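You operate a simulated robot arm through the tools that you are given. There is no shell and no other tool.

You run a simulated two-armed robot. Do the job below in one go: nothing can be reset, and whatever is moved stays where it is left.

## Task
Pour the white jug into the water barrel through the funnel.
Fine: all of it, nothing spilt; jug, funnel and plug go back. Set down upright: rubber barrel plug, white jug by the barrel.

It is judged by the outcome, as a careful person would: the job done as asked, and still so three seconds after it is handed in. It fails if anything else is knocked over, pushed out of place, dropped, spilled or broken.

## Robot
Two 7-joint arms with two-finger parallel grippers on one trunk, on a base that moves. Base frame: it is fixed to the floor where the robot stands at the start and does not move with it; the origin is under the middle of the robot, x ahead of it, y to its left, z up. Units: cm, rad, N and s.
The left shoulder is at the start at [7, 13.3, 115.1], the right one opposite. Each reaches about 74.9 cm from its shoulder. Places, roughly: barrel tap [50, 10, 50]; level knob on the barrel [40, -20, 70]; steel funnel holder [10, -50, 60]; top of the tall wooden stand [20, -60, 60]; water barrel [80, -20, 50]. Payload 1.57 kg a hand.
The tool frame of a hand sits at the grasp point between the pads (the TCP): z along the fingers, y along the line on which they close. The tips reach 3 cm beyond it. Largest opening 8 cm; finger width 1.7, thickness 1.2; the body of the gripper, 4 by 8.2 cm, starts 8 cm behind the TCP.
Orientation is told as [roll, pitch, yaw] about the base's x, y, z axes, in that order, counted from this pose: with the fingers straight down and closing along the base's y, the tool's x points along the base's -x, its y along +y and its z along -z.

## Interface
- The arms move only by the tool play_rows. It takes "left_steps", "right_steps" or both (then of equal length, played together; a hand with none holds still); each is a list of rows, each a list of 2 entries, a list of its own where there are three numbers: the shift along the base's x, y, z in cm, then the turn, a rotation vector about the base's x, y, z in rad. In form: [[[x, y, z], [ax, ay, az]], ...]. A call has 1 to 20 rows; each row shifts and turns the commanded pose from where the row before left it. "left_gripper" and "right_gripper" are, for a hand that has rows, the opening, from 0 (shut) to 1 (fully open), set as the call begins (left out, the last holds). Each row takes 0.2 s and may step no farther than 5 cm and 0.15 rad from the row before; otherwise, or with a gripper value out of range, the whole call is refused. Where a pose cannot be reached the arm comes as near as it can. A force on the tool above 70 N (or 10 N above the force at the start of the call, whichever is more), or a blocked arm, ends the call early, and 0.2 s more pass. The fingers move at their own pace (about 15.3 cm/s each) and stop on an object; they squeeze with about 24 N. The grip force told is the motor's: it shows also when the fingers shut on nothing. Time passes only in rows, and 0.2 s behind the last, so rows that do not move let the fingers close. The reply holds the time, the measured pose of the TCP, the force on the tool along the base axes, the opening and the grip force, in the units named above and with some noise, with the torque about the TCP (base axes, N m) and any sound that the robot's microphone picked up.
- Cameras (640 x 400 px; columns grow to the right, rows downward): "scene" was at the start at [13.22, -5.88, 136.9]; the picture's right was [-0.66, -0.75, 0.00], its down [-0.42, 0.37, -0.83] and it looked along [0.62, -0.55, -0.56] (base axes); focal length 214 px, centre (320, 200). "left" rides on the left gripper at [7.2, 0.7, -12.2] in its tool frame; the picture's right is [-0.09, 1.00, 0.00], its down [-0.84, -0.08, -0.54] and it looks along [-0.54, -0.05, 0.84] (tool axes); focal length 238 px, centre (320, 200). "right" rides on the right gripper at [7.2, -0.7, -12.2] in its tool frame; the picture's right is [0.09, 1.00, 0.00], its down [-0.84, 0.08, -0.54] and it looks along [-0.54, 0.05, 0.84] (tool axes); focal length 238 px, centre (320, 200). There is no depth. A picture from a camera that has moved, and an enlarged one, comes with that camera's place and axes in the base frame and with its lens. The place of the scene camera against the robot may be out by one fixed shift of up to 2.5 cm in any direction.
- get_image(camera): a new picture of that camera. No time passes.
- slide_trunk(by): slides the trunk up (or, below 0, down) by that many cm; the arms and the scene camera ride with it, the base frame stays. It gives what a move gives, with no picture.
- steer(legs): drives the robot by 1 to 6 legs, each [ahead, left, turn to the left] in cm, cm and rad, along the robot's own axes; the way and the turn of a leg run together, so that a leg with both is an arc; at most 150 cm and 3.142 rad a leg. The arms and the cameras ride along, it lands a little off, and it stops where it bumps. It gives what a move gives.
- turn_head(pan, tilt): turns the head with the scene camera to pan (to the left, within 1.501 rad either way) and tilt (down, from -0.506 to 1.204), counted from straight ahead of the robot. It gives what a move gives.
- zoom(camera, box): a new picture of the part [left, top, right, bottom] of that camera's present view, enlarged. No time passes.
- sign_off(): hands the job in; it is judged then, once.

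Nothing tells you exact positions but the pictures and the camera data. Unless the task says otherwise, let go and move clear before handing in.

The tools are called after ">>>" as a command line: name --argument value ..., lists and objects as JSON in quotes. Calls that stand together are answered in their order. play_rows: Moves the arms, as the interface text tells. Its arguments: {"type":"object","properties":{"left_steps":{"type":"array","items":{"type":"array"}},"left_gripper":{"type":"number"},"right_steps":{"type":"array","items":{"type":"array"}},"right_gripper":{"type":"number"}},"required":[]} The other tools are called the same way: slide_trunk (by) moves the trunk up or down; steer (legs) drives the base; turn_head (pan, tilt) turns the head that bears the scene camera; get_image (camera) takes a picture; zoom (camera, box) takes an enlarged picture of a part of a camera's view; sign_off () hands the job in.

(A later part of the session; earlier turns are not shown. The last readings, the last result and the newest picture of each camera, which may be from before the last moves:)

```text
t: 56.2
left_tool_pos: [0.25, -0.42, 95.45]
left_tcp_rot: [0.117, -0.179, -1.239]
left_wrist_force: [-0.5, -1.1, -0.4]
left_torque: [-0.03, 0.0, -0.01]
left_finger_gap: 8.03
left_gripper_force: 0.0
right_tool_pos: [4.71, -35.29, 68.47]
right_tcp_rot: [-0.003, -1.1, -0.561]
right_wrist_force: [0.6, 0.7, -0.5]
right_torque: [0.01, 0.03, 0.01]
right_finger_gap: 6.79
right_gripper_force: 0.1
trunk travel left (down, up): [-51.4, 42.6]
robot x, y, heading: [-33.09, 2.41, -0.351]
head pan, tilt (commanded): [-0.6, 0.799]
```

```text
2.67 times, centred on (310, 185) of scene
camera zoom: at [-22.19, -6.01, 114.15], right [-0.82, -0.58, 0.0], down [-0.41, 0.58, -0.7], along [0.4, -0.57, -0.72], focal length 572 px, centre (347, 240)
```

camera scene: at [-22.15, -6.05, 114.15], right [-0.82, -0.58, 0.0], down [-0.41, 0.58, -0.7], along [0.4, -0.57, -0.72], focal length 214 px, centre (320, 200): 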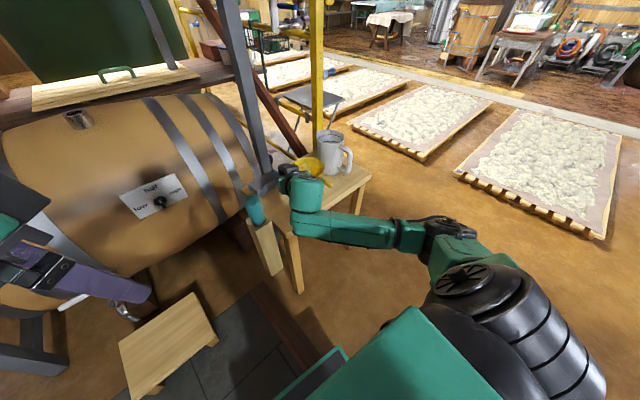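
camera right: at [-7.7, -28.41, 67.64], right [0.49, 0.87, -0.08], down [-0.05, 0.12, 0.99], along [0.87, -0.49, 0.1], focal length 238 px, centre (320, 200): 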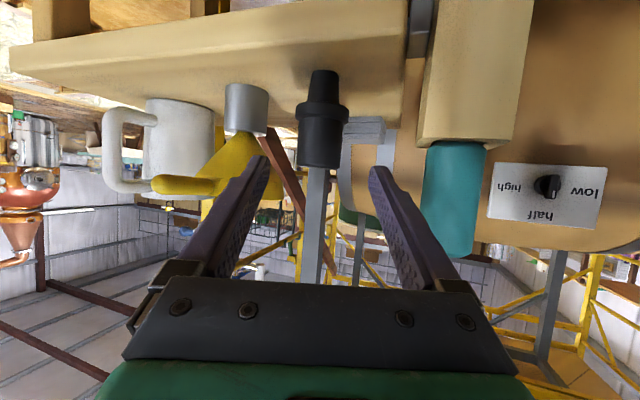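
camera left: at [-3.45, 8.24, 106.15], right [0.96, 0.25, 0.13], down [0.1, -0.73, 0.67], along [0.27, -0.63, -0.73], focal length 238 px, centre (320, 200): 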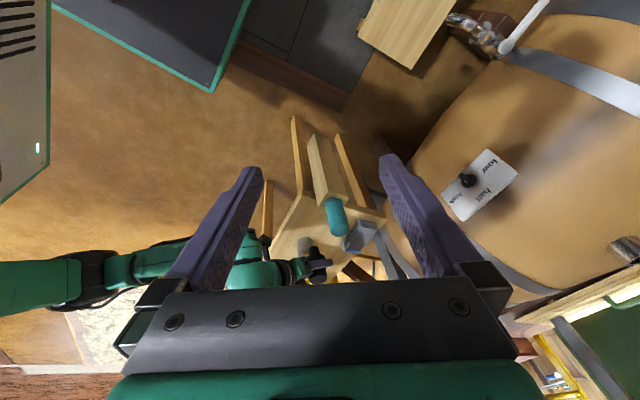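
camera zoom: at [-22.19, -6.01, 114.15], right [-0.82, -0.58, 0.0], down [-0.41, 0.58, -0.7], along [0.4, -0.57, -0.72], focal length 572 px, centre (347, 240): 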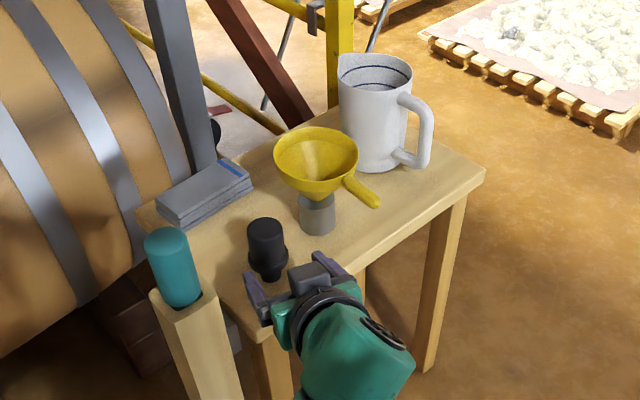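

The plug stands on the table. Next the funnel: its handle runs along x from about [2.8,-50] to [9,-50.5] at z≈69.6; I'll line the right hand up behind it.

>>> play_rows --right_steps '[[[-1.6, -1.9, 1.6], [0, 0, 0.092]], [[-1.6, -1.9, 1.6], [0, 0, 0.092]], [[-1.6, -1.9, 1.6], [0, 0, 0.092]], [[-1.6, -1.9, 1.6], [0, 0, 0.092]], [[-1.6, -1.9, 1.6], [0, 0, 0.092]], [[0, -2.4, -1], [0, 0, 0]], [[0, -2.4, -1], [0, 0, 0]]]' --right_gripper 0.75

>>> get_image --camera "right"

>>> zoom --camera "scene" --box '[220, 110, 420, 260]'

```text
t: 57.8
left_tool_pos: [0.31, -0.39, 95.5]
left_tcp_rot: [0.118, -0.177, -1.24]
left_wrist_force: [-0.2, -1.3, 0.3]
left_torque: [0.03, 0.01, 0.01]
left_finger_gap: 7.97
left_gripper_force: 0.1
right_tool_pos: [-3.3, -49.85, 74.34]
right_tcp_rot: [-0.002, -1.102, -0.099]
right_wrist_force: [1.0, 0.5, 1.0]
right_torque: [0.03, 0.02, 0.02]
right_finger_gap: 6.0
right_gripper_force: 0.0
trunk travel left (down, up): [-51.4, 42.6]
robot x, y, heading: [-32.87, 2.28, -0.352]
head pan, tilt (commanded): [-0.6, 0.799]
```

```text
taken
camera right: at [-17.42, -49.09, 73.54], right [0.06, 0.99, -0.08], down [-0.1, 0.09, 0.99], along [0.99, -0.05, 0.1], focal length 238 px, centre (320, 200)
```

right: 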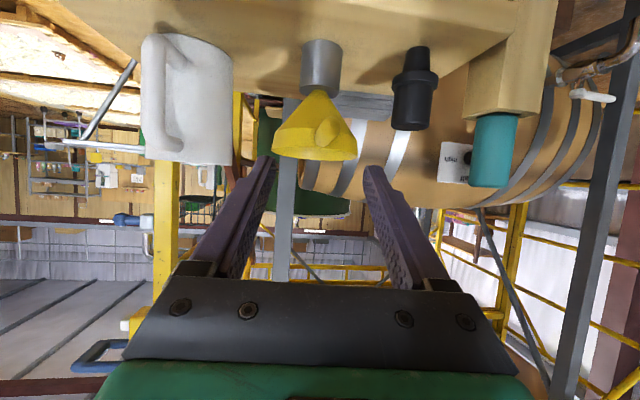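

```text
2.67 times, centred on (320, 185) of scene
camera zoom: at [-22.15, -6.1, 114.14], right [-0.82, -0.58, 0.0], down [-0.41, 0.59, -0.7], along [0.4, -0.57, -0.72], focal length 572 px, centre (320, 240)
```

zoom: 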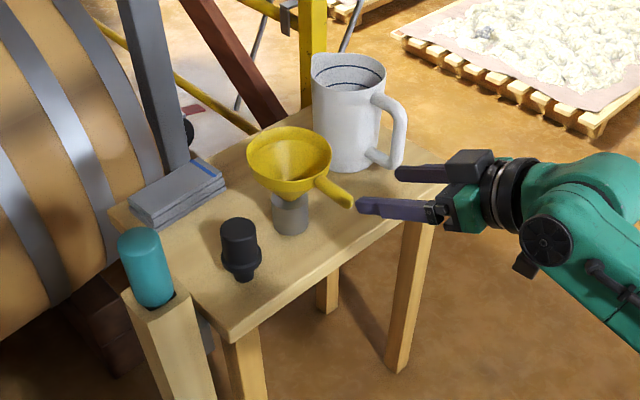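

>>> zoom --camera "right" --box '[240, 60, 400, 180]'

>>> zoom --camera "right" --box '[110, 10, 260, 190]'

```text
3.33 times, centred on (320, 120) of right
camera zoom: at [-17.42, -49.09, 73.54], right [0.06, 0.99, -0.08], down [-0.1, 0.09, 0.99], along [0.99, -0.05, 0.1], focal length 794 px, centre (320, 467)
```

zoom: 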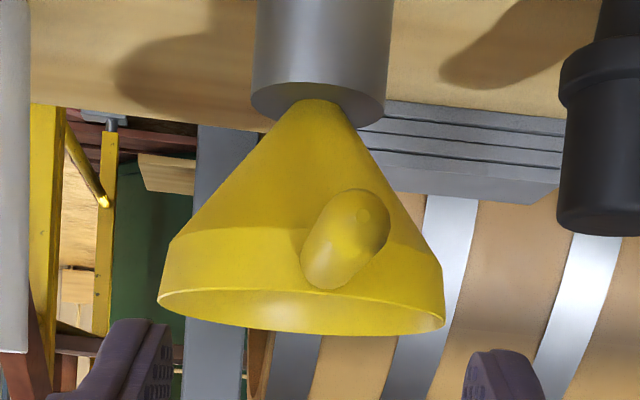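

```text
2.22 times, centred on (185, 100) of right
camera zoom: at [-17.42, -49.09, 73.54], right [0.06, 0.99, -0.08], down [-0.1, 0.09, 0.99], along [0.99, -0.05, 0.1], focal length 530 px, centre (620, 422)
```

zoom: 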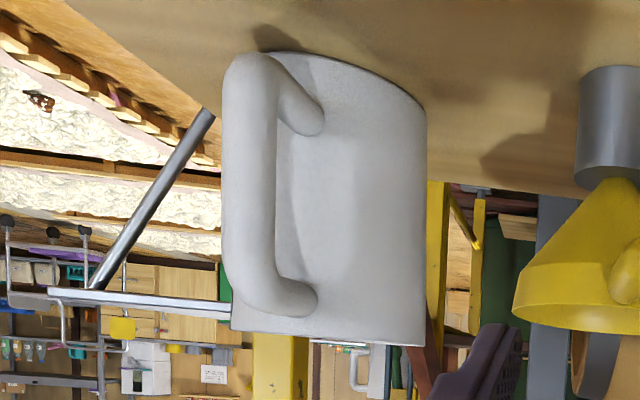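

The funnel handle points at yaw about -0.2, from root [8.5,-50.8,69.8] to tip [3.1,-49.6,69.2], 1.7 cm thick. I'll align and slide the open fingers over it.

>>> play_rows --right_steps '[[[0.75, 0.65, -0.65], [0, 0, -0.05]], [[0.75, 0.65, -0.6], [0, 0, -0.05]], [[1.2, -0.25, -0.62], [0, 0, 0]], [[1.2, -0.25, -0.62], [0, 0, 0]], [[1.2, -0.25, -0.62], [0, 0, 0]]]'

>>> get_image --camera "right"

>>> zoom --camera "scene" --box '[260, 110, 420, 220]'

```text
t: 59.0
left_tool_pos: [0.35, -0.41, 95.49]
left_tcp_rot: [0.115, -0.177, -1.242]
left_wrist_force: [-0.4, -0.4, 0.1]
left_torque: [0.02, 0.01, -0.01]
left_finger_gap: 8.03
left_gripper_force: 0.0
right_tool_pos: [1.96, -49.09, 71.24]
right_tcp_rot: [0.001, -1.098, -0.202]
right_wrist_force: [-0.5, 0.2, 0.9]
right_torque: [0.02, 0.01, 0.0]
right_finger_gap: 5.98
right_gripper_force: 0.2
trunk travel left (down, up): [-51.4, 42.6]
robot x, y, heading: [-32.94, 2.39, -0.354]
head pan, tilt (commanded): [-0.6, 0.799]
```

```text
taken
camera right: at [-12.12, -46.99, 70.5], right [0.16, 0.98, -0.08], down [-0.09, 0.1, 0.99], along [0.98, -0.15, 0.1], focal length 238 px, centre (320, 200)
```

right: 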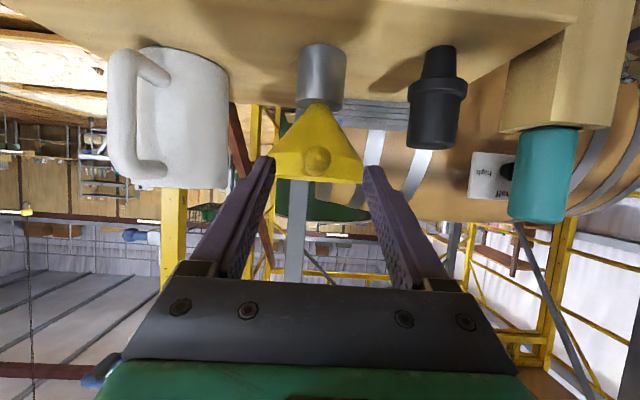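

```text
3.64 times, centred on (340, 165) of scene
camera zoom: at [-22.12, -6.07, 114.14], right [-0.82, -0.58, 0.0], down [-0.42, 0.58, -0.7], along [0.4, -0.57, -0.72], focal length 780 px, centre (247, 327)
```

zoom: 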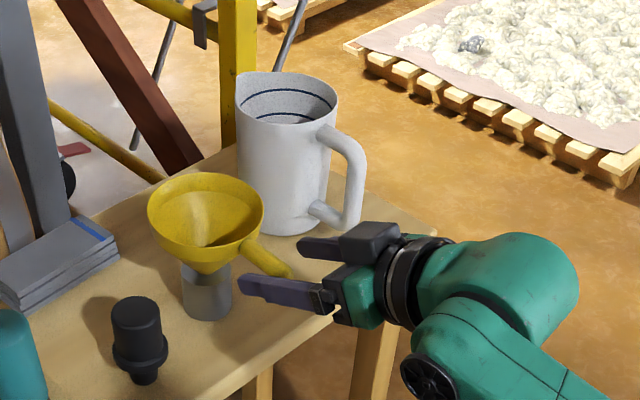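

>>> play_rows --right_steps '[[[1.08, -0.3, -0.6], [0, 0, 0]], [[1.08, -0.3, -0.6], [0, 0, 0]], [[1.08, -0.3, -0.6], [0, 0, 0]]]'

>>> get_image --camera "right"

>>> zoom --camera "scene" --box '[260, 110, 420, 220]'

```text
t: 59.8
left_tool_pos: [0.29, -0.38, 95.38]
left_tcp_rot: [0.116, -0.177, -1.241]
left_wrist_force: [0.8, 0.7, -0.5]
left_torque: [-0.01, 0.01, -0.01]
left_finger_gap: 7.99
left_gripper_force: 0.1
right_tool_pos: [5.11, -49.91, 69.51]
right_tcp_rot: [-0.002, -1.101, -0.2]
right_wrist_force: [-0.7, -0.2, -0.7]
right_torque: [-0.02, 0.01, -0.01]
right_finger_gap: 6.03
right_gripper_force: 0.1
trunk travel left (down, up): [-51.4, 42.6]
robot x, y, heading: [-33.12, 2.33, -0.355]
head pan, tilt (commanded): [-0.6, 0.799]
```

```text
taken
camera right: at [-8.92, -47.93, 68.76], right [0.16, 0.98, -0.08], down [-0.09, 0.1, 0.99], along [0.98, -0.15, 0.1], focal length 238 px, centre (320, 200)
```

right: 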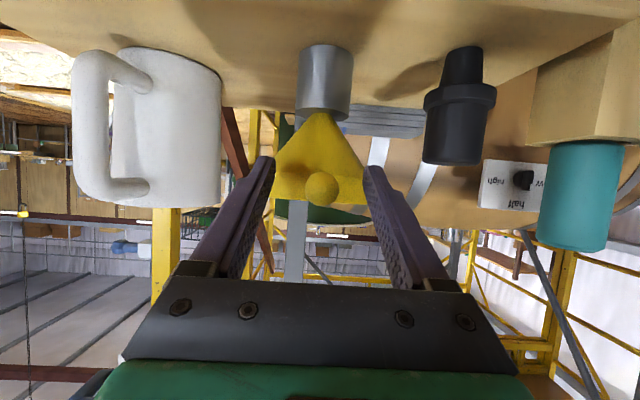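

```text
3.64 times, centred on (340, 165) of scene
camera zoom: at [-22.11, -6.07, 114.14], right [-0.82, -0.58, 0.0], down [-0.42, 0.58, -0.7], along [0.4, -0.57, -0.72], focal length 780 px, centre (247, 327)
```

zoom: 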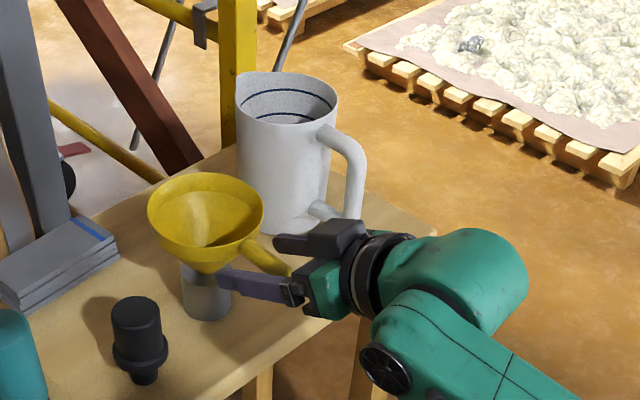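

Handle is centred between the fingers; closing.

>>> play_rows --right_steps '[[[0, 0, 0], [0, 0, 0]], [[0, 0, 0], [0, 0, 0]], [[0, 0, 0], [0, 0, 0]]]' --right_gripper 0.0

>>> get_image --camera "right"

>>> zoom --camera "scene" --box '[260, 110, 420, 220]'

```text
t: 60.6
left_tool_pos: [0.21, -0.56, 95.34]
left_tcp_rot: [0.115, -0.18, -1.24]
left_wrist_force: [-0.3, 1.9, 0.5]
left_torque: [0.0, -0.04, -0.01]
left_finger_gap: 7.96
left_gripper_force: 0.0
right_tool_pos: [4.99, -50.11, 69.56]
right_tcp_rot: [0.0, -1.1, -0.2]
right_wrist_force: [0.6, -1.2, -0.2]
right_torque: [-0.04, -0.08, -0.04]
right_finger_gap: 1.7
right_gripper_force: 23.8
trunk travel left (down, up): [-51.4, 42.6]
robot x, y, heading: [-32.89, 2.42, -0.348]
head pan, tilt (commanded): [-0.6, 0.799]
```

```text
taken
camera right: at [-8.95, -47.91, 68.78], right [0.16, 0.98, -0.08], down [-0.09, 0.1, 0.99], along [0.98, -0.15, 0.1], focal length 238 px, centre (320, 200)
```

right: 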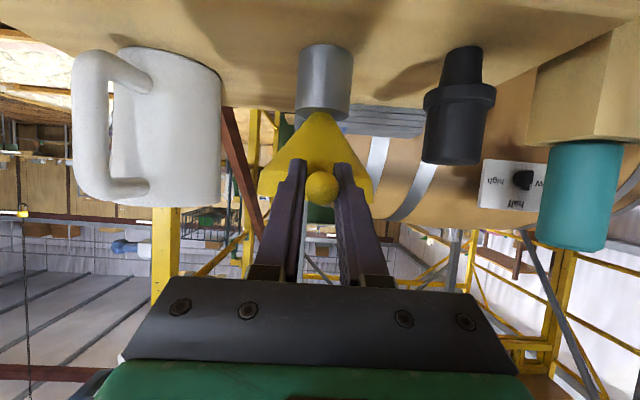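

```text
3.64 times, centred on (340, 165) of scene
camera zoom: at [-22.15, -6.05, 114.15], right [-0.82, -0.58, 0.0], down [-0.41, 0.58, -0.7], along [0.4, -0.57, -0.72], focal length 780 px, centre (247, 327)
```

zoom: 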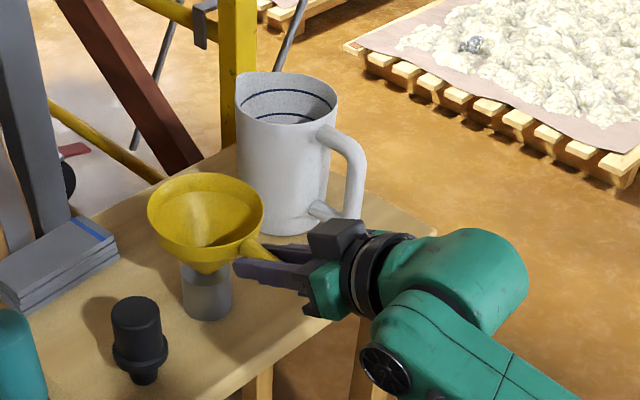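

Gripped at 1.7 cm (holder pose TCP ≈ [5.05,-50.0,69.5], pitch -1.1, yaw -0.2). Lifting straight up.

>>> play_rows --right_steps '[[[0, 0, 0.6], [0, 0, 0]], [[0, 0, 0.8], [0, 0, 0]], [[0, 0, 1], [0, 0, 0]], [[0, 0, 1], [0, 0, 0]]]'

>>> get_image --camera "right"

>>> zoom --camera "scene" --box '[260, 110, 420, 220]'

```text
t: 61.6
left_tool_pos: [0.28, -0.35, 95.37]
left_tcp_rot: [0.116, -0.18, -1.241]
left_wrist_force: [-0.1, 0.4, -0.8]
left_torque: [0.0, -0.03, 0.01]
left_finger_gap: 7.99
left_gripper_force: 0.0
right_tool_pos: [5.11, -49.94, 72.93]
right_tcp_rot: [0.002, -1.098, -0.203]
right_wrist_force: [-0.5, 0.2, -0.6]
right_torque: [0.03, 0.06, 0.0]
right_finger_gap: 1.71
right_gripper_force: 23.8
trunk travel left (down, up): [-51.4, 42.6]
robot x, y, heading: [-33.2, 2.11, -0.356]
head pan, tilt (commanded): [-0.6, 0.799]
```

```text
taken
camera right: at [-8.93, -47.84, 72.17], right [0.16, 0.98, -0.08], down [-0.09, 0.1, 0.99], along [0.98, -0.15, 0.1], focal length 238 px, centre (320, 200)
```

right: 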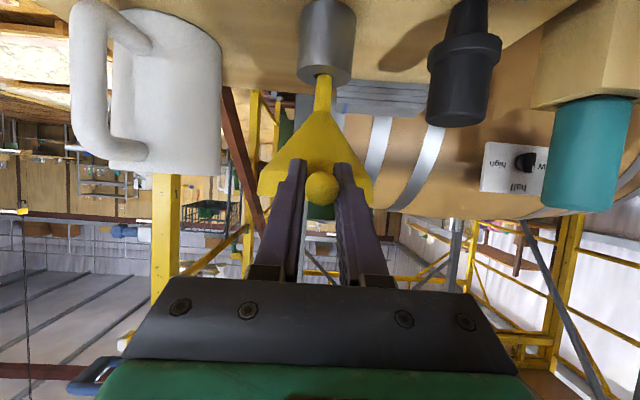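

```text
3.64 times, centred on (340, 165) of scene
camera zoom: at [-22.15, -6.05, 114.14], right [-0.82, -0.58, 0.0], down [-0.41, 0.58, -0.7], along [0.4, -0.57, -0.72], focal length 780 px, centre (247, 327)
```

zoom: 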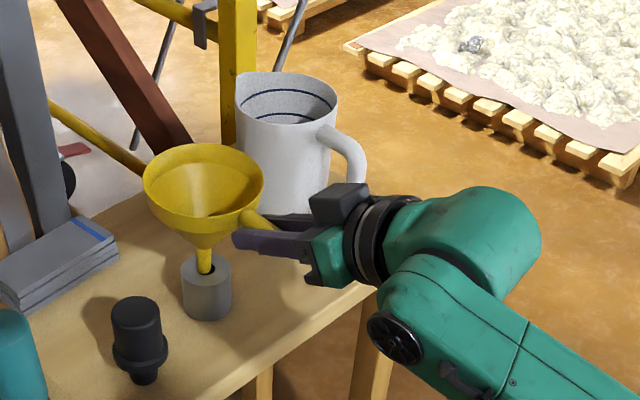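

The funnel comes up level, its thin spout still in the holder. Continuing the lift.

>>> play_rows --right_steps '[[[0, 0, 1], [0, 0, 0]], [[0, 0, 1], [0, 0, 0]], [[0, 0, 1], [0, 0, 0]], [[0, 0, 1.5], [0, 0, 0]], [[0, 0, 1.5], [0, 0, 0]], [[0, 0, 1.5], [0, 0, 0]]]'

>>> get_image --camera "right"

>>> zoom --camera "scene" --box '[260, 80, 420, 220]'

```text
t: 63.0
left_tool_pos: [0.2, -0.33, 95.44]
left_tcp_rot: [0.115, -0.179, -1.241]
left_wrist_force: [-0.3, -0.7, -0.8]
left_torque: [-0.03, -0.04, 0.0]
left_finger_gap: 8.0
left_gripper_force: 0.1
right_tool_pos: [5.09, -49.82, 80.52]
right_tcp_rot: [0.001, -1.099, -0.202]
right_wrist_force: [-0.1, -0.4, 0.0]
right_torque: [0.03, 0.06, 0.04]
right_finger_gap: 1.72
right_gripper_force: 24.1
trunk travel left (down, up): [-51.4, 42.6]
robot x, y, heading: [-33.14, 2.38, -0.347]
head pan, tilt (commanded): [-0.6, 0.799]
```

```text
taken
camera right: at [-9.02, -47.82, 79.74], right [0.16, 0.98, -0.08], down [-0.09, 0.1, 0.99], along [0.98, -0.15, 0.1], focal length 238 px, centre (320, 200)
```

right: 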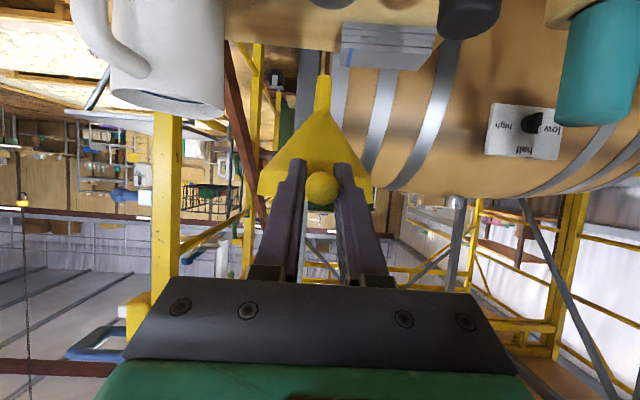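

```text
2.86 times, centred on (340, 150) of scene
camera zoom: at [-22.15, -6.04, 114.14], right [-0.82, -0.58, 0.0], down [-0.41, 0.58, -0.7], along [0.4, -0.57, -0.72], focal length 613 px, centre (263, 343)
```

zoom: 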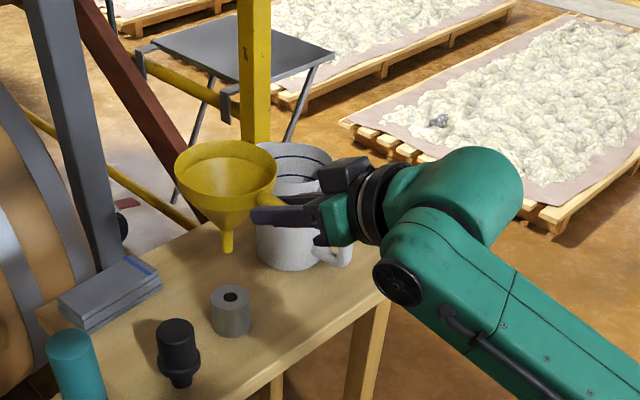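

The funnel is free: its spout tip is ~10.3 cm below the grip and its axis ~8.6 cm ahead of it. I'll raise the trunk and turn back toward the barrel.

>>> slide_trunk --by 25

>>> steer --legs '[[0, 0, 0.652]]'

>>> turn_head --pan -0.4 --tilt 0.75

>>> get_image --camera "scene"

```text
t: 65.6
left_tool_pos: [0.31, -0.47, 120.4]
left_tcp_rot: [0.115, -0.18, -1.241]
left_wrist_force: [-0.3, 0.3, 0.8]
left_torque: [0.03, 0.01, 0.02]
left_finger_gap: 8.01
left_gripper_force: 0.0
right_tool_pos: [4.97, -49.88, 105.32]
right_tcp_rot: [0.0, -1.1, -0.2]
right_wrist_force: [-0.1, -0.1, -0.8]
right_torque: [0.01, 0.02, 0.03]
right_finger_gap: 1.71
right_gripper_force: 24.0
trunk travel left (down, up): [-76.4, 17.6]
robot x, y, heading: [-33.16, 1.99, -0.351]
head pan, tilt (commanded): [-0.6, 0.799]
```

```text
t: 67.8
left_tool_pos: [-4.95, 20.6, 120.38]
left_tcp_rot: [0.117, -0.177, -0.582]
left_wrist_force: [-1.1, -0.3, -0.4]
left_torque: [0.04, 0.0, 0.02]
left_finger_gap: 8.02
left_gripper_force: 0.1
right_tool_pos: [28.96, -15.85, 105.5]
right_tcp_rot: [0.0, -1.1, 0.456]
right_wrist_force: [-0.3, 1.0, -0.7]
right_torque: [-0.02, 0.07, 0.03]
right_finger_gap: 1.68
right_gripper_force: 24.1
trunk travel left (down, up): [-76.4, 17.6]
robot x, y, heading: [-32.73, 2.33, 0.305]
head pan, tilt (commanded): [-0.6, 0.799]
```

```text
t: 68.5
left_tool_pos: [-5.02, 20.64, 120.39]
left_tcp_rot: [0.115, -0.179, -0.584]
left_wrist_force: [0.5, -0.2, -0.3]
left_torque: [-0.01, -0.03, -0.02]
left_finger_gap: 8.01
left_gripper_force: 0.1
right_tool_pos: [29.11, -15.73, 105.42]
right_tcp_rot: [-0.002, -1.098, 0.458]
right_wrist_force: [-1.2, -0.3, -0.8]
right_torque: [-0.03, 0.04, 0.02]
right_finger_gap: 1.72
right_gripper_force: 24.0
trunk travel left (down, up): [-76.4, 17.6]
robot x, y, heading: [-33.14, 1.9, 0.308]
head pan, tilt (commanded): [-0.4, 0.75]
```

```text
taken
camera scene: at [-18.47, 2.98, 139.54], right [-0.1, -1.0, 0.0], down [-0.68, 0.07, -0.73], along [0.73, -0.07, -0.68], focal length 214 px, centre (320, 200)
```

scene: 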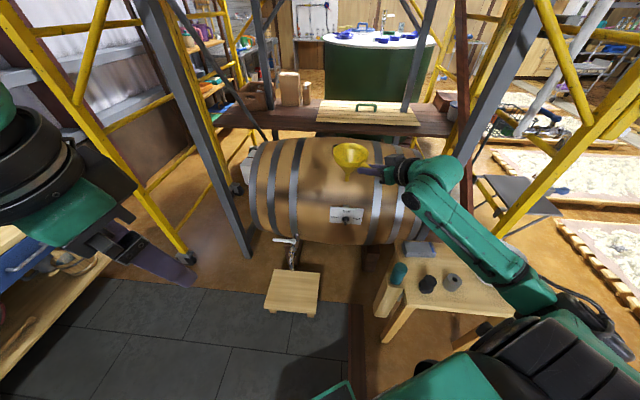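

>>> steer --legs '[[20, -11, 0]]'

>>> get_image --camera "scene"

```text
t: 70.2
left_tool_pos: [17.18, 16.16, 120.53]
left_tcp_rot: [0.117, -0.179, -0.583]
left_wrist_force: [-0.7, 0.5, -0.2]
left_torque: [0.02, 0.01, 0.01]
left_finger_gap: 7.99
left_gripper_force: 0.1
right_tool_pos: [51.19, -20.12, 105.53]
right_tcp_rot: [-0.002, -1.102, 0.459]
right_wrist_force: [0.8, 0.0, -0.5]
right_torque: [-0.01, 0.05, 0.03]
right_finger_gap: 1.69
right_gripper_force: 23.2
trunk travel left (down, up): [-76.4, 17.6]
robot x, y, heading: [-10.85, -2.22, 0.311]
head pan, tilt (commanded): [-0.4, 0.75]
```

```text
taken
camera scene: at [3.74, -1.45, 139.56], right [-0.09, -1.0, 0.0], down [-0.68, 0.06, -0.73], along [0.73, -0.07, -0.68], focal length 214 px, centre (320, 200)
```

scene: 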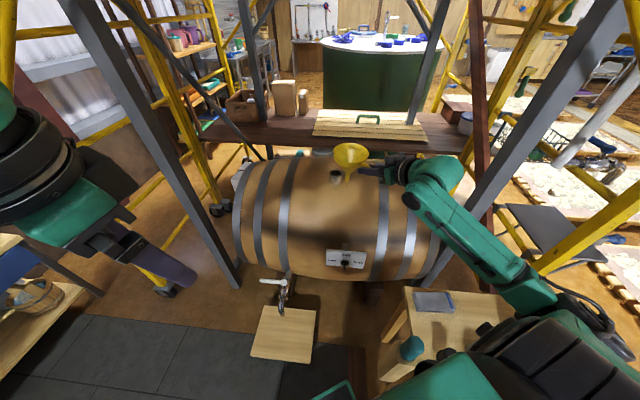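

>>> steer --legs '[[10.2, -6, 0]]'

>>> get_image --camera "scene"

>>> get_image --camera "right"

```text
t: 71.4
left_tool_pos: [28.77, 13.54, 120.53]
left_tcp_rot: [0.118, -0.181, -0.582]
left_wrist_force: [-0.2, 0.6, 0.6]
left_torque: [-0.01, -0.04, -0.02]
left_finger_gap: 7.99
left_gripper_force: 0.1
right_tool_pos: [62.76, -22.86, 105.58]
right_tcp_rot: [-0.002, -1.101, 0.462]
right_wrist_force: [-0.5, 0.6, 0.3]
right_torque: [0.02, 0.01, 0.01]
right_finger_gap: 1.72
right_gripper_force: 24.3
trunk travel left (down, up): [-76.4, 17.6]
robot x, y, heading: [0.76, -4.95, 0.306]
head pan, tilt (commanded): [-0.4, 0.75]
```

```text
taken
camera scene: at [15.25, -4.05, 139.56], right [-0.09, -1.0, 0.0], down [-0.68, 0.06, -0.73], along [0.73, -0.07, -0.68], focal length 214 px, centre (320, 200)
```

scene: 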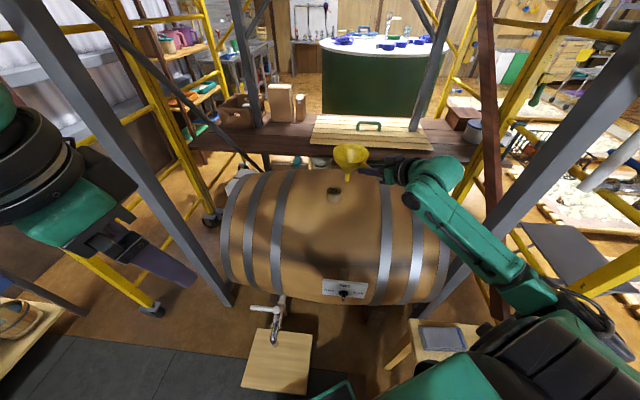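

```text
taken
camera right: at [50.33, -29.68, 104.78], right [-0.48, 0.87, -0.08], down [-0.13, 0.02, 0.99], along [0.87, 0.48, 0.1], focal length 238 px, centre (320, 200)
```

right: 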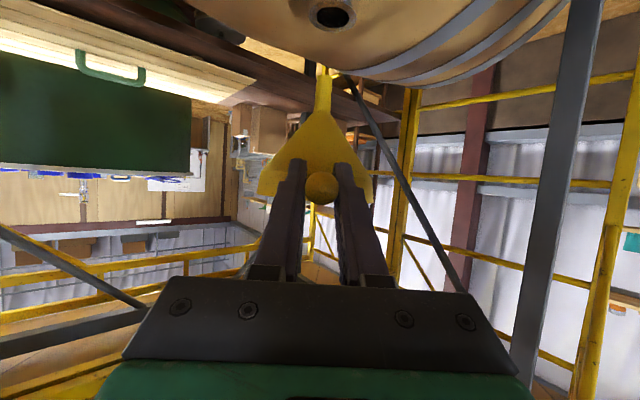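

At the barrel again. Let me check whether the left camera can watch the neck.

>>> get_image --camera "left"

>>> zoom --camera "scene" --box '[270, 120, 450, 230]'

```text
taken
camera left: at [20.51, 18.11, 131.18], right [0.6, 0.79, 0.13], down [0.53, -0.52, 0.67], along [0.6, -0.33, -0.73], focal length 238 px, centre (320, 200)
```

left: 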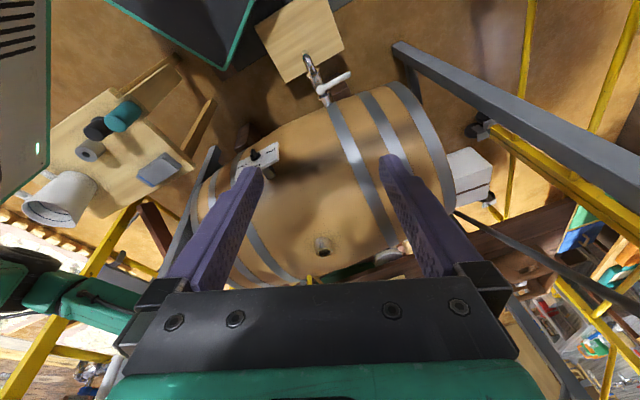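

```text
3.56 times, centred on (360, 175) of scene
camera zoom: at [15.25, -4.05, 139.56], right [-0.09, -1.0, 0.0], down [-0.68, 0.06, -0.73], along [0.73, -0.07, -0.68], focal length 763 px, centre (178, 289)
```

zoom: 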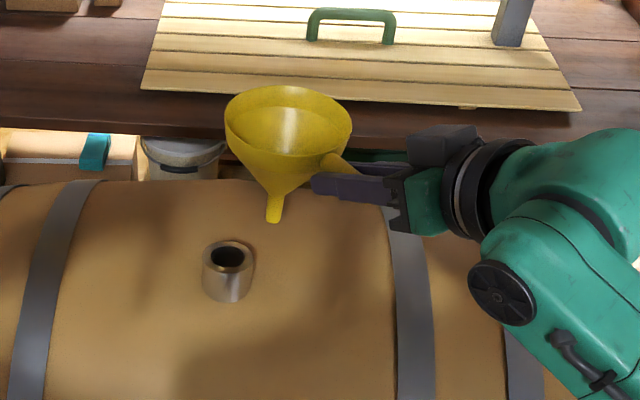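

>>> play_rows --right_steps '[[[1.3, 1.6, 0], [0, 0, -0.09]], [[1.3, 1.6, 0], [0, 0, -0.09]], [[1.3, 1.6, 0], [0, 0, -0.09]], [[1.3, 1.7, 0], [0, 0, -0.09]]]' --left_steps '[[[0, 0, 0], [-0.072, -0.095, -0.016]], [[0, 0, 0], [-0.072, -0.095, -0.016]], [[0, 0, 0], [-0.072, -0.095, -0.016]], [[0, 0, 0], [0, 0, 0]]]'

>>> get_image --camera "left"

>>> get_image --camera "right"

>>> zoom --camera "scene" --box '[270, 120, 450, 230]'

```text
t: 72.4
left_tool_pos: [28.88, 13.58, 120.39]
left_tcp_rot: [0.1, -0.48, -0.618]
left_wrist_force: [0.1, 0.8, -0.4]
left_torque: [-0.02, 0.03, -0.02]
left_finger_gap: 8.01
left_gripper_force: 0.0
left hand out of reach, approached as far as the arm can: row 3
right_tool_pos: [68.2, -16.17, 105.28]
right_tcp_rot: [-0.005, -1.1, 0.1]
right_wrist_force: [0.4, 0.1, -0.8]
right_torque: [-0.01, 0.05, -0.02]
right_finger_gap: 1.69
right_gripper_force: 24.1
trunk travel left (down, up): [-76.4, 17.6]
robot x, y, heading: [0.91, -4.81, 0.307]
head pan, tilt (commanded): [-0.4, 0.75]
```

```text
taken
camera left: at [18.81, 20.26, 127.91], right [0.6, 0.79, 0.13], down [0.33, -0.4, 0.86], along [0.73, -0.47, -0.5], focal length 238 px, centre (320, 200)
```

left: 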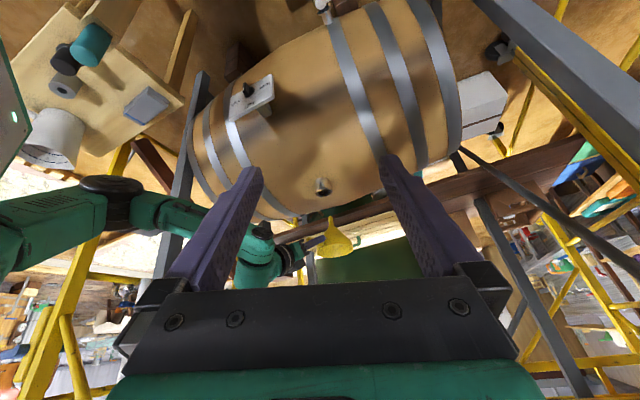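

```text
taken
camera right: at [54.17, -18.19, 104.6], right [-0.14, 0.99, -0.08], down [-0.11, 0.07, 0.99], along [0.98, 0.15, 0.1], focal length 238 px, centre (320, 200)
```

right: 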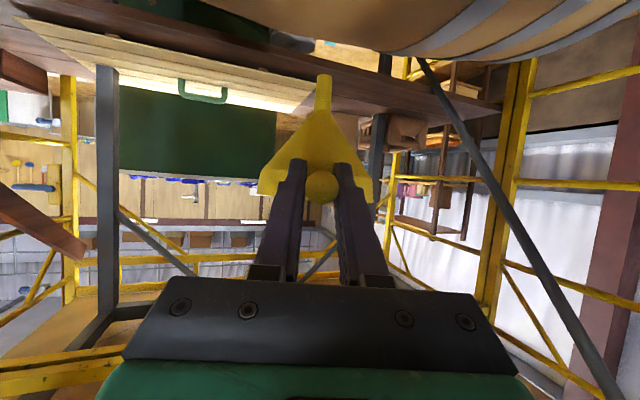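

```text
3.56 times, centred on (360, 175) of scene
camera zoom: at [15.54, -3.92, 139.53], right [-0.09, -1.0, 0.0], down [-0.68, 0.06, -0.73], along [0.73, -0.07, -0.68], focal length 763 px, centre (178, 289)
```

zoom: 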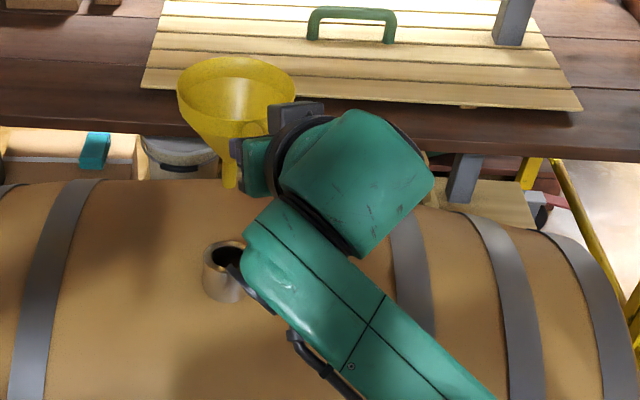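

Both neck and funnel are visible from the left camera. I'll lower the funnel until the tip is just above the neck, then check alignment.

>>> play_rows --right_steps '[[[-0.05, -0.1, -2], [0, 0, 0]], [[-0.1, -0.1, -2], [0, 0, 0]], [[-0.1, 0, -2], [0, 0, 0]], [[0, 0, -0.8], [0, 0, 0]]]'

>>> zoom --camera "left" --box '[250, 150, 410, 270]'

>>> get_image --camera "right"

>>> zoom --camera "scene" --box '[290, 130, 420, 220]'

```text
t: 73.4
left_tool_pos: [28.8, 13.47, 120.51]
left_tcp_rot: [0.102, -0.476, -0.618]
left_wrist_force: [0.1, -1.4, 0.7]
left_torque: [-0.01, -0.02, -0.04]
left_finger_gap: 7.99
left_gripper_force: 0.1
right_tool_pos: [67.86, -16.5, 98.67]
right_tcp_rot: [-0.001, -1.1, 0.101]
right_wrist_force: [-0.8, -0.1, -0.1]
right_torque: [0.0, 0.04, -0.02]
right_finger_gap: 1.7
right_gripper_force: 23.8
trunk travel left (down, up): [-76.4, 17.6]
robot x, y, heading: [0.95, -4.53, 0.303]
head pan, tilt (commanded): [-0.4, 0.75]
```

```text
3.33 times, centred on (330, 210) of left
camera zoom: at [18.72, 20.11, 127.97], right [0.6, 0.79, 0.13], down [0.33, -0.4, 0.86], along [0.73, -0.47, -0.5], focal length 794 px, centre (287, 167)
```

zoom: 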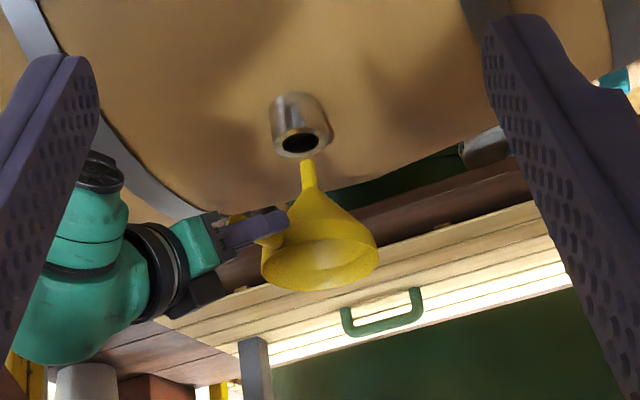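

```text
taken
camera right: at [53.81, -18.58, 97.81], right [-0.14, 0.99, -0.08], down [-0.11, 0.07, 0.99], along [0.98, 0.15, 0.1], focal length 238 px, centre (320, 200)
```

right: 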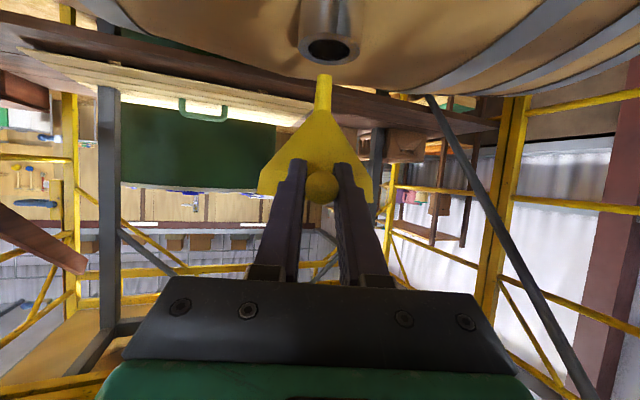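

```text
4.44 times, centred on (355, 175) of scene
camera zoom: at [15.44, -4.09, 139.54], right [-0.09, -1.0, 0.0], down [-0.68, 0.06, -0.73], along [0.73, -0.07, -0.68], focal length 953 px, centre (164, 311)
```

zoom: 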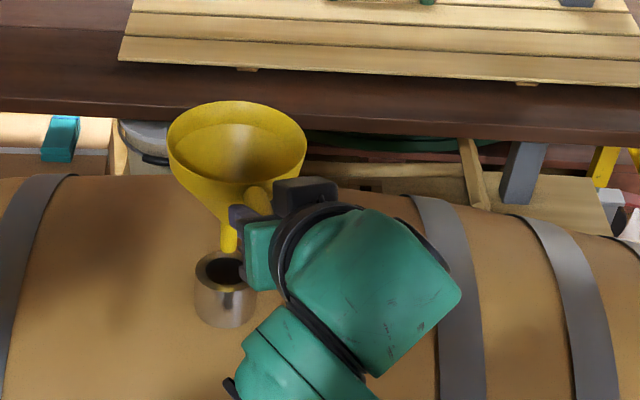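

>>> zoom --camera "right" --box '[260, 0, 400, 100]'

>>> zoom --camera "left" --box '[295, 160, 365, 210]'

>>> zoom --camera "scene" --box '[315, 150, 375, 200]'

```text
4.00 times, centred on (330, 50) of right
camera zoom: at [53.81, -18.58, 97.81], right [-0.14, 0.99, -0.08], down [-0.11, 0.07, 0.99], along [0.98, 0.15, 0.1], focal length 953 px, centre (280, 800)
```

zoom: 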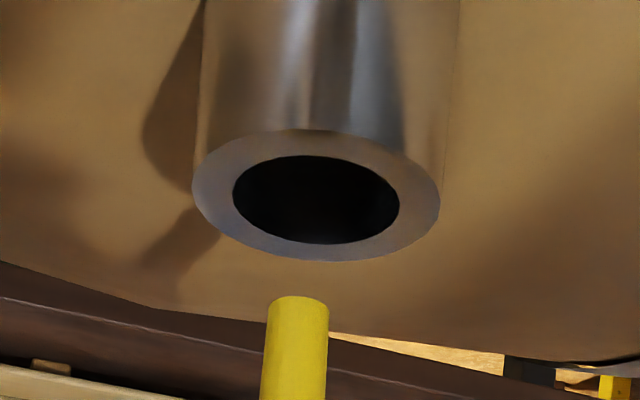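

```text
8.00 times, centred on (330, 185) of left
camera zoom: at [18.72, 20.11, 127.97], right [0.6, 0.79, 0.13], down [0.33, -0.4, 0.86], along [0.73, -0.47, -0.5], focal length 1907 px, centre (240, 320)
```

zoom: 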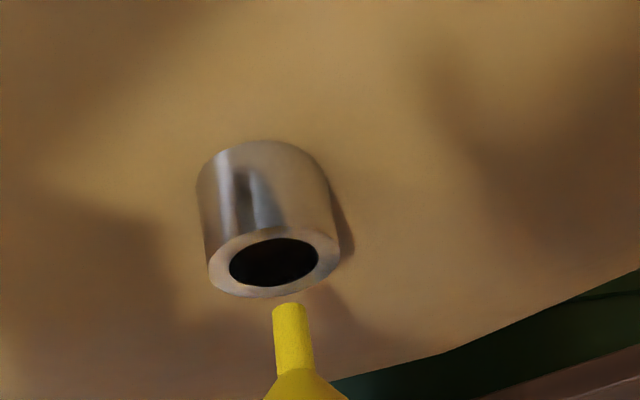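

```text
8.00 times, centred on (345, 175) of scene
camera zoom: at [15.44, -4.09, 139.54], right [-0.09, -1.0, 0.0], down [-0.68, 0.06, -0.73], along [0.73, -0.07, -0.68], focal length 1716 px, centre (120, 400)
```

zoom: 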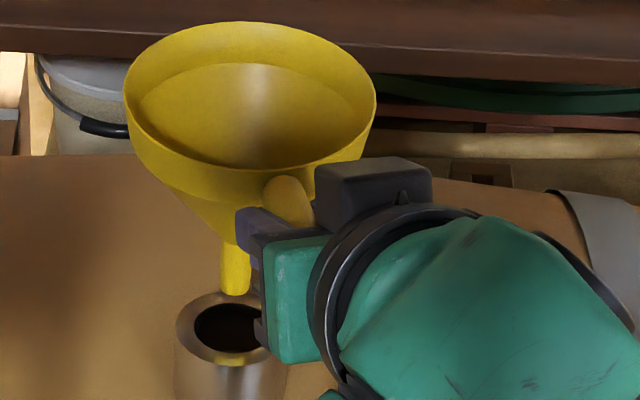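

The tip is ~0.7 cm too far forward; the neck hole is about 3.9 cm wide versus a 1.5 cm spout, so there's room. Correcting and lowering into the neck.

>>> play_rows --right_steps '[[[-0.4, 0.1, 0], [0, 0, 0]], [[-0.35, 0.1, 0], [0, 0, 0]], [[0, 0, -1], [0, 0, 0]], [[0, 0, -1], [0, 0, 0]], [[0, 0, -1], [0, 0, 0]], [[0, 0, -1], [0, 0, 0]]]'

>>> zoom --camera "right" --box '[240, 0, 420, 130]'

>>> zoom --camera "left" --box '[280, 150, 380, 230]'

```text
t: 74.8
left_tool_pos: [28.87, 13.48, 120.54]
left_tcp_rot: [0.101, -0.475, -0.618]
left_wrist_force: [0.1, 0.5, -0.6]
left_torque: [0.01, 0.0, -0.02]
left_finger_gap: 8.0
left_gripper_force: 0.0
right_tool_pos: [67.01, -16.24, 94.59]
right_tcp_rot: [0.001, -1.1, 0.098]
right_wrist_force: [-0.2, -0.2, -0.6]
right_torque: [0.0, 0.04, 0.05]
right_finger_gap: 1.71
right_gripper_force: 24.1
trunk travel left (down, up): [-76.4, 17.6]
robot x, y, heading: [0.84, -5.26, 0.305]
head pan, tilt (commanded): [-0.4, 0.75]
```

```text
3.08 times, centred on (330, 65) of right
camera zoom: at [53.03, -18.39, 93.87], right [-0.14, 0.99, -0.08], down [-0.11, 0.07, 0.99], along [0.98, 0.15, 0.1], focal length 733 px, centre (289, 615)
```

zoom: 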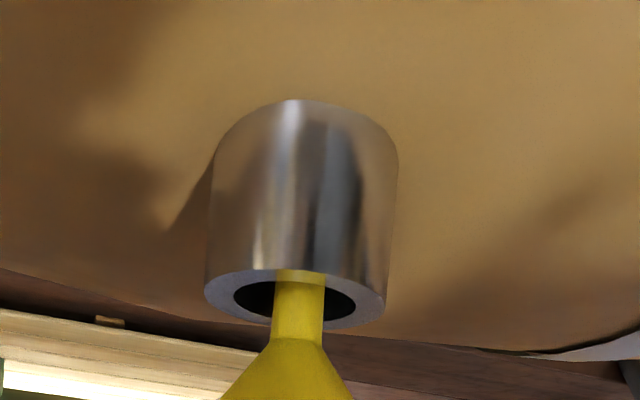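

```text
5.00 times, centred on (330, 190) of left
camera zoom: at [18.71, 20.11, 127.97], right [0.6, 0.79, 0.13], down [0.33, -0.4, 0.86], along [0.73, -0.47, -0.5], focal length 1192 px, centre (270, 250)
```

zoom: 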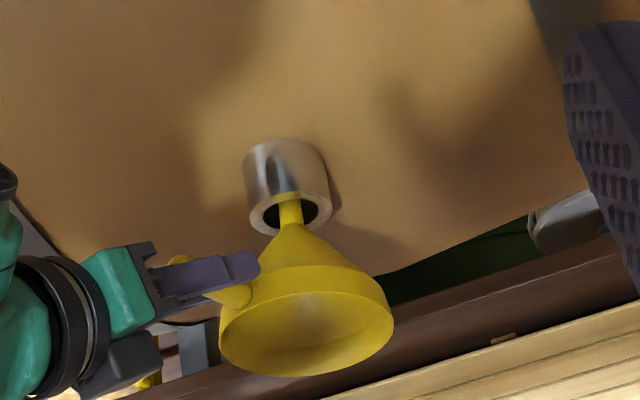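

The spout is in the hole, well centred. Continuing down gently, watching the force.

>>> play_rows --right_steps '[[[0, 0, -0.7], [0, 0, 0]], [[0, 0, -0.7], [0, 0, 0]], [[0, 0, -0.7], [0, 0, 0]], [[0, 0, -0.5], [0, 0, 0]]]'

>>> play_rows --right_steps '[[[0, 0, -0.4], [0, 0, 0]]]'

>>> zoom --camera "left" --box '[280, 150, 380, 230]'

>>> zoom --camera "right" --box '[240, 20, 420, 150]'

```text
t: 75.8
left_tool_pos: [28.82, 13.6, 120.46]
left_tcp_rot: [0.103, -0.477, -0.617]
left_wrist_force: [-0.4, -0.2, -0.6]
left_torque: [-0.03, 0.01, 0.02]
left_finger_gap: 7.99
left_gripper_force: 0.1
right_tool_pos: [67.1, -16.29, 92.37]
right_tcp_rot: [0.0, -1.103, 0.098]
right_wrist_force: [2.8, 0.4, 2.9]
right_torque: [0.05, -0.41, -0.04]
right_finger_gap: 1.69
right_gripper_force: 24.4
trunk travel left (down, up): [-76.4, 17.6]
robot x, y, heading: [1.39, -4.58, 0.307]
head pan, tilt (commanded): [-0.4, 0.75]
```

```text
t: 76.2
left_tool_pos: [28.68, 13.59, 120.46]
left_tcp_rot: [0.102, -0.477, -0.618]
left_wrist_force: [0.1, 0.4, 0.1]
left_torque: [-0.04, 0.0, -0.03]
left_finger_gap: 7.99
left_gripper_force: 0.1
right_tool_pos: [67.01, -16.19, 91.85]
right_tcp_rot: [-0.002, -1.105, 0.099]
right_wrist_force: [4.0, -1.3, 5.8]
right_torque: [0.07, -0.69, -0.07]
right_finger_gap: 1.74
right_gripper_force: 23.8
trunk travel left (down, up): [-76.4, 17.6]
robot x, y, heading: [1.0, -4.54, 0.305]
head pan, tilt (commanded): [-0.4, 0.75]
```

```text
5.00 times, centred on (330, 190) of left
camera zoom: at [18.62, 20.13, 127.99], right [0.6, 0.79, 0.13], down [0.33, -0.4, 0.86], along [0.73, -0.47, -0.5], focal length 1192 px, centre (270, 250)
```

zoom: 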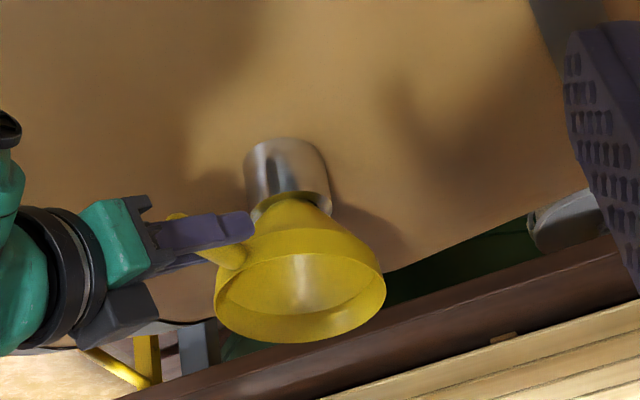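

```text
3.08 times, centred on (330, 85) of right
camera zoom: at [53.03, -18.41, 91.06], right [-0.14, 0.99, -0.08], down [-0.11, 0.07, 0.99], along [0.98, 0.15, 0.1], focal length 733 px, centre (289, 554)
```

zoom: 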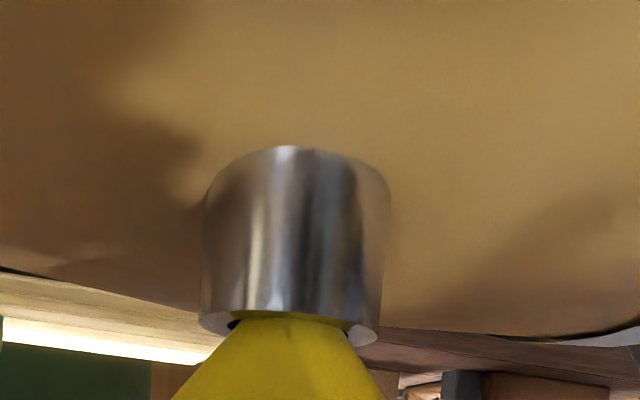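

The cone touches the near edge of the neck (push +x). I'll shift forward slightly to centre it before seating.

>>> play_rows --right_steps '[[[0.25, 0, 0.1], [0, 0, 0]], [[0.2, 0, 0], [0, 0, 0]]]'

>>> play_rows --right_steps '[[[0, 0, -0.4], [0, 0, 0]]]'

>>> zoom --camera "right" --box '[240, 20, 420, 150]'

```text
t: 76.8
left_tool_pos: [28.72, 13.45, 120.42]
left_tcp_rot: [0.101, -0.477, -0.617]
left_wrist_force: [-0.3, -0.4, 0.8]
left_torque: [-0.01, -0.01, -0.01]
left_finger_gap: 8.0
left_gripper_force: 0.1
right_tool_pos: [67.47, -16.31, 91.61]
right_tcp_rot: [-0.002, -1.097, 0.098]
right_wrist_force: [-2.7, 0.6, 0.0]
right_torque: [0.0, 0.08, 0.06]
right_finger_gap: 1.72
right_gripper_force: 23.9
trunk travel left (down, up): [-76.4, 17.6]
robot x, y, heading: [0.83, -4.8, 0.305]
head pan, tilt (commanded): [-0.4, 0.75]
```

```text
t: 77.2
left_tool_pos: [28.67, 13.51, 120.44]
left_tcp_rot: [0.102, -0.479, -0.62]
left_wrist_force: [0.0, 0.5, -0.2]
left_torque: [-0.01, 0.0, 0.01]
left_finger_gap: 8.01
left_gripper_force: 0.1
right_tool_pos: [67.36, -16.23, 91.65]
right_tcp_rot: [-0.003, -1.104, 0.099]
right_wrist_force: [-2.9, -1.6, 4.8]
right_torque: [0.03, -0.28, -0.08]
right_finger_gap: 1.7
right_gripper_force: 23.6
trunk travel left (down, up): [-76.4, 17.6]
robot x, y, heading: [0.8, -5.09, 0.303]
head pan, tilt (commanded): [-0.4, 0.75]
```

```text
3.08 times, centred on (330, 85) of right
camera zoom: at [53.34, -18.44, 90.74], right [-0.14, 0.99, -0.08], down [-0.11, 0.07, 0.99], along [0.98, 0.15, 0.1], focal length 733 px, centre (289, 554)
```

zoom: 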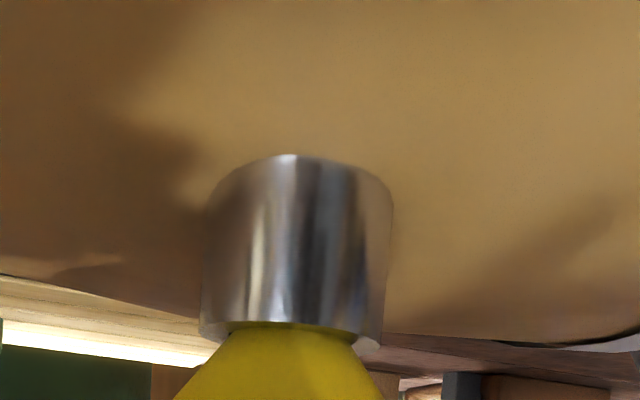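

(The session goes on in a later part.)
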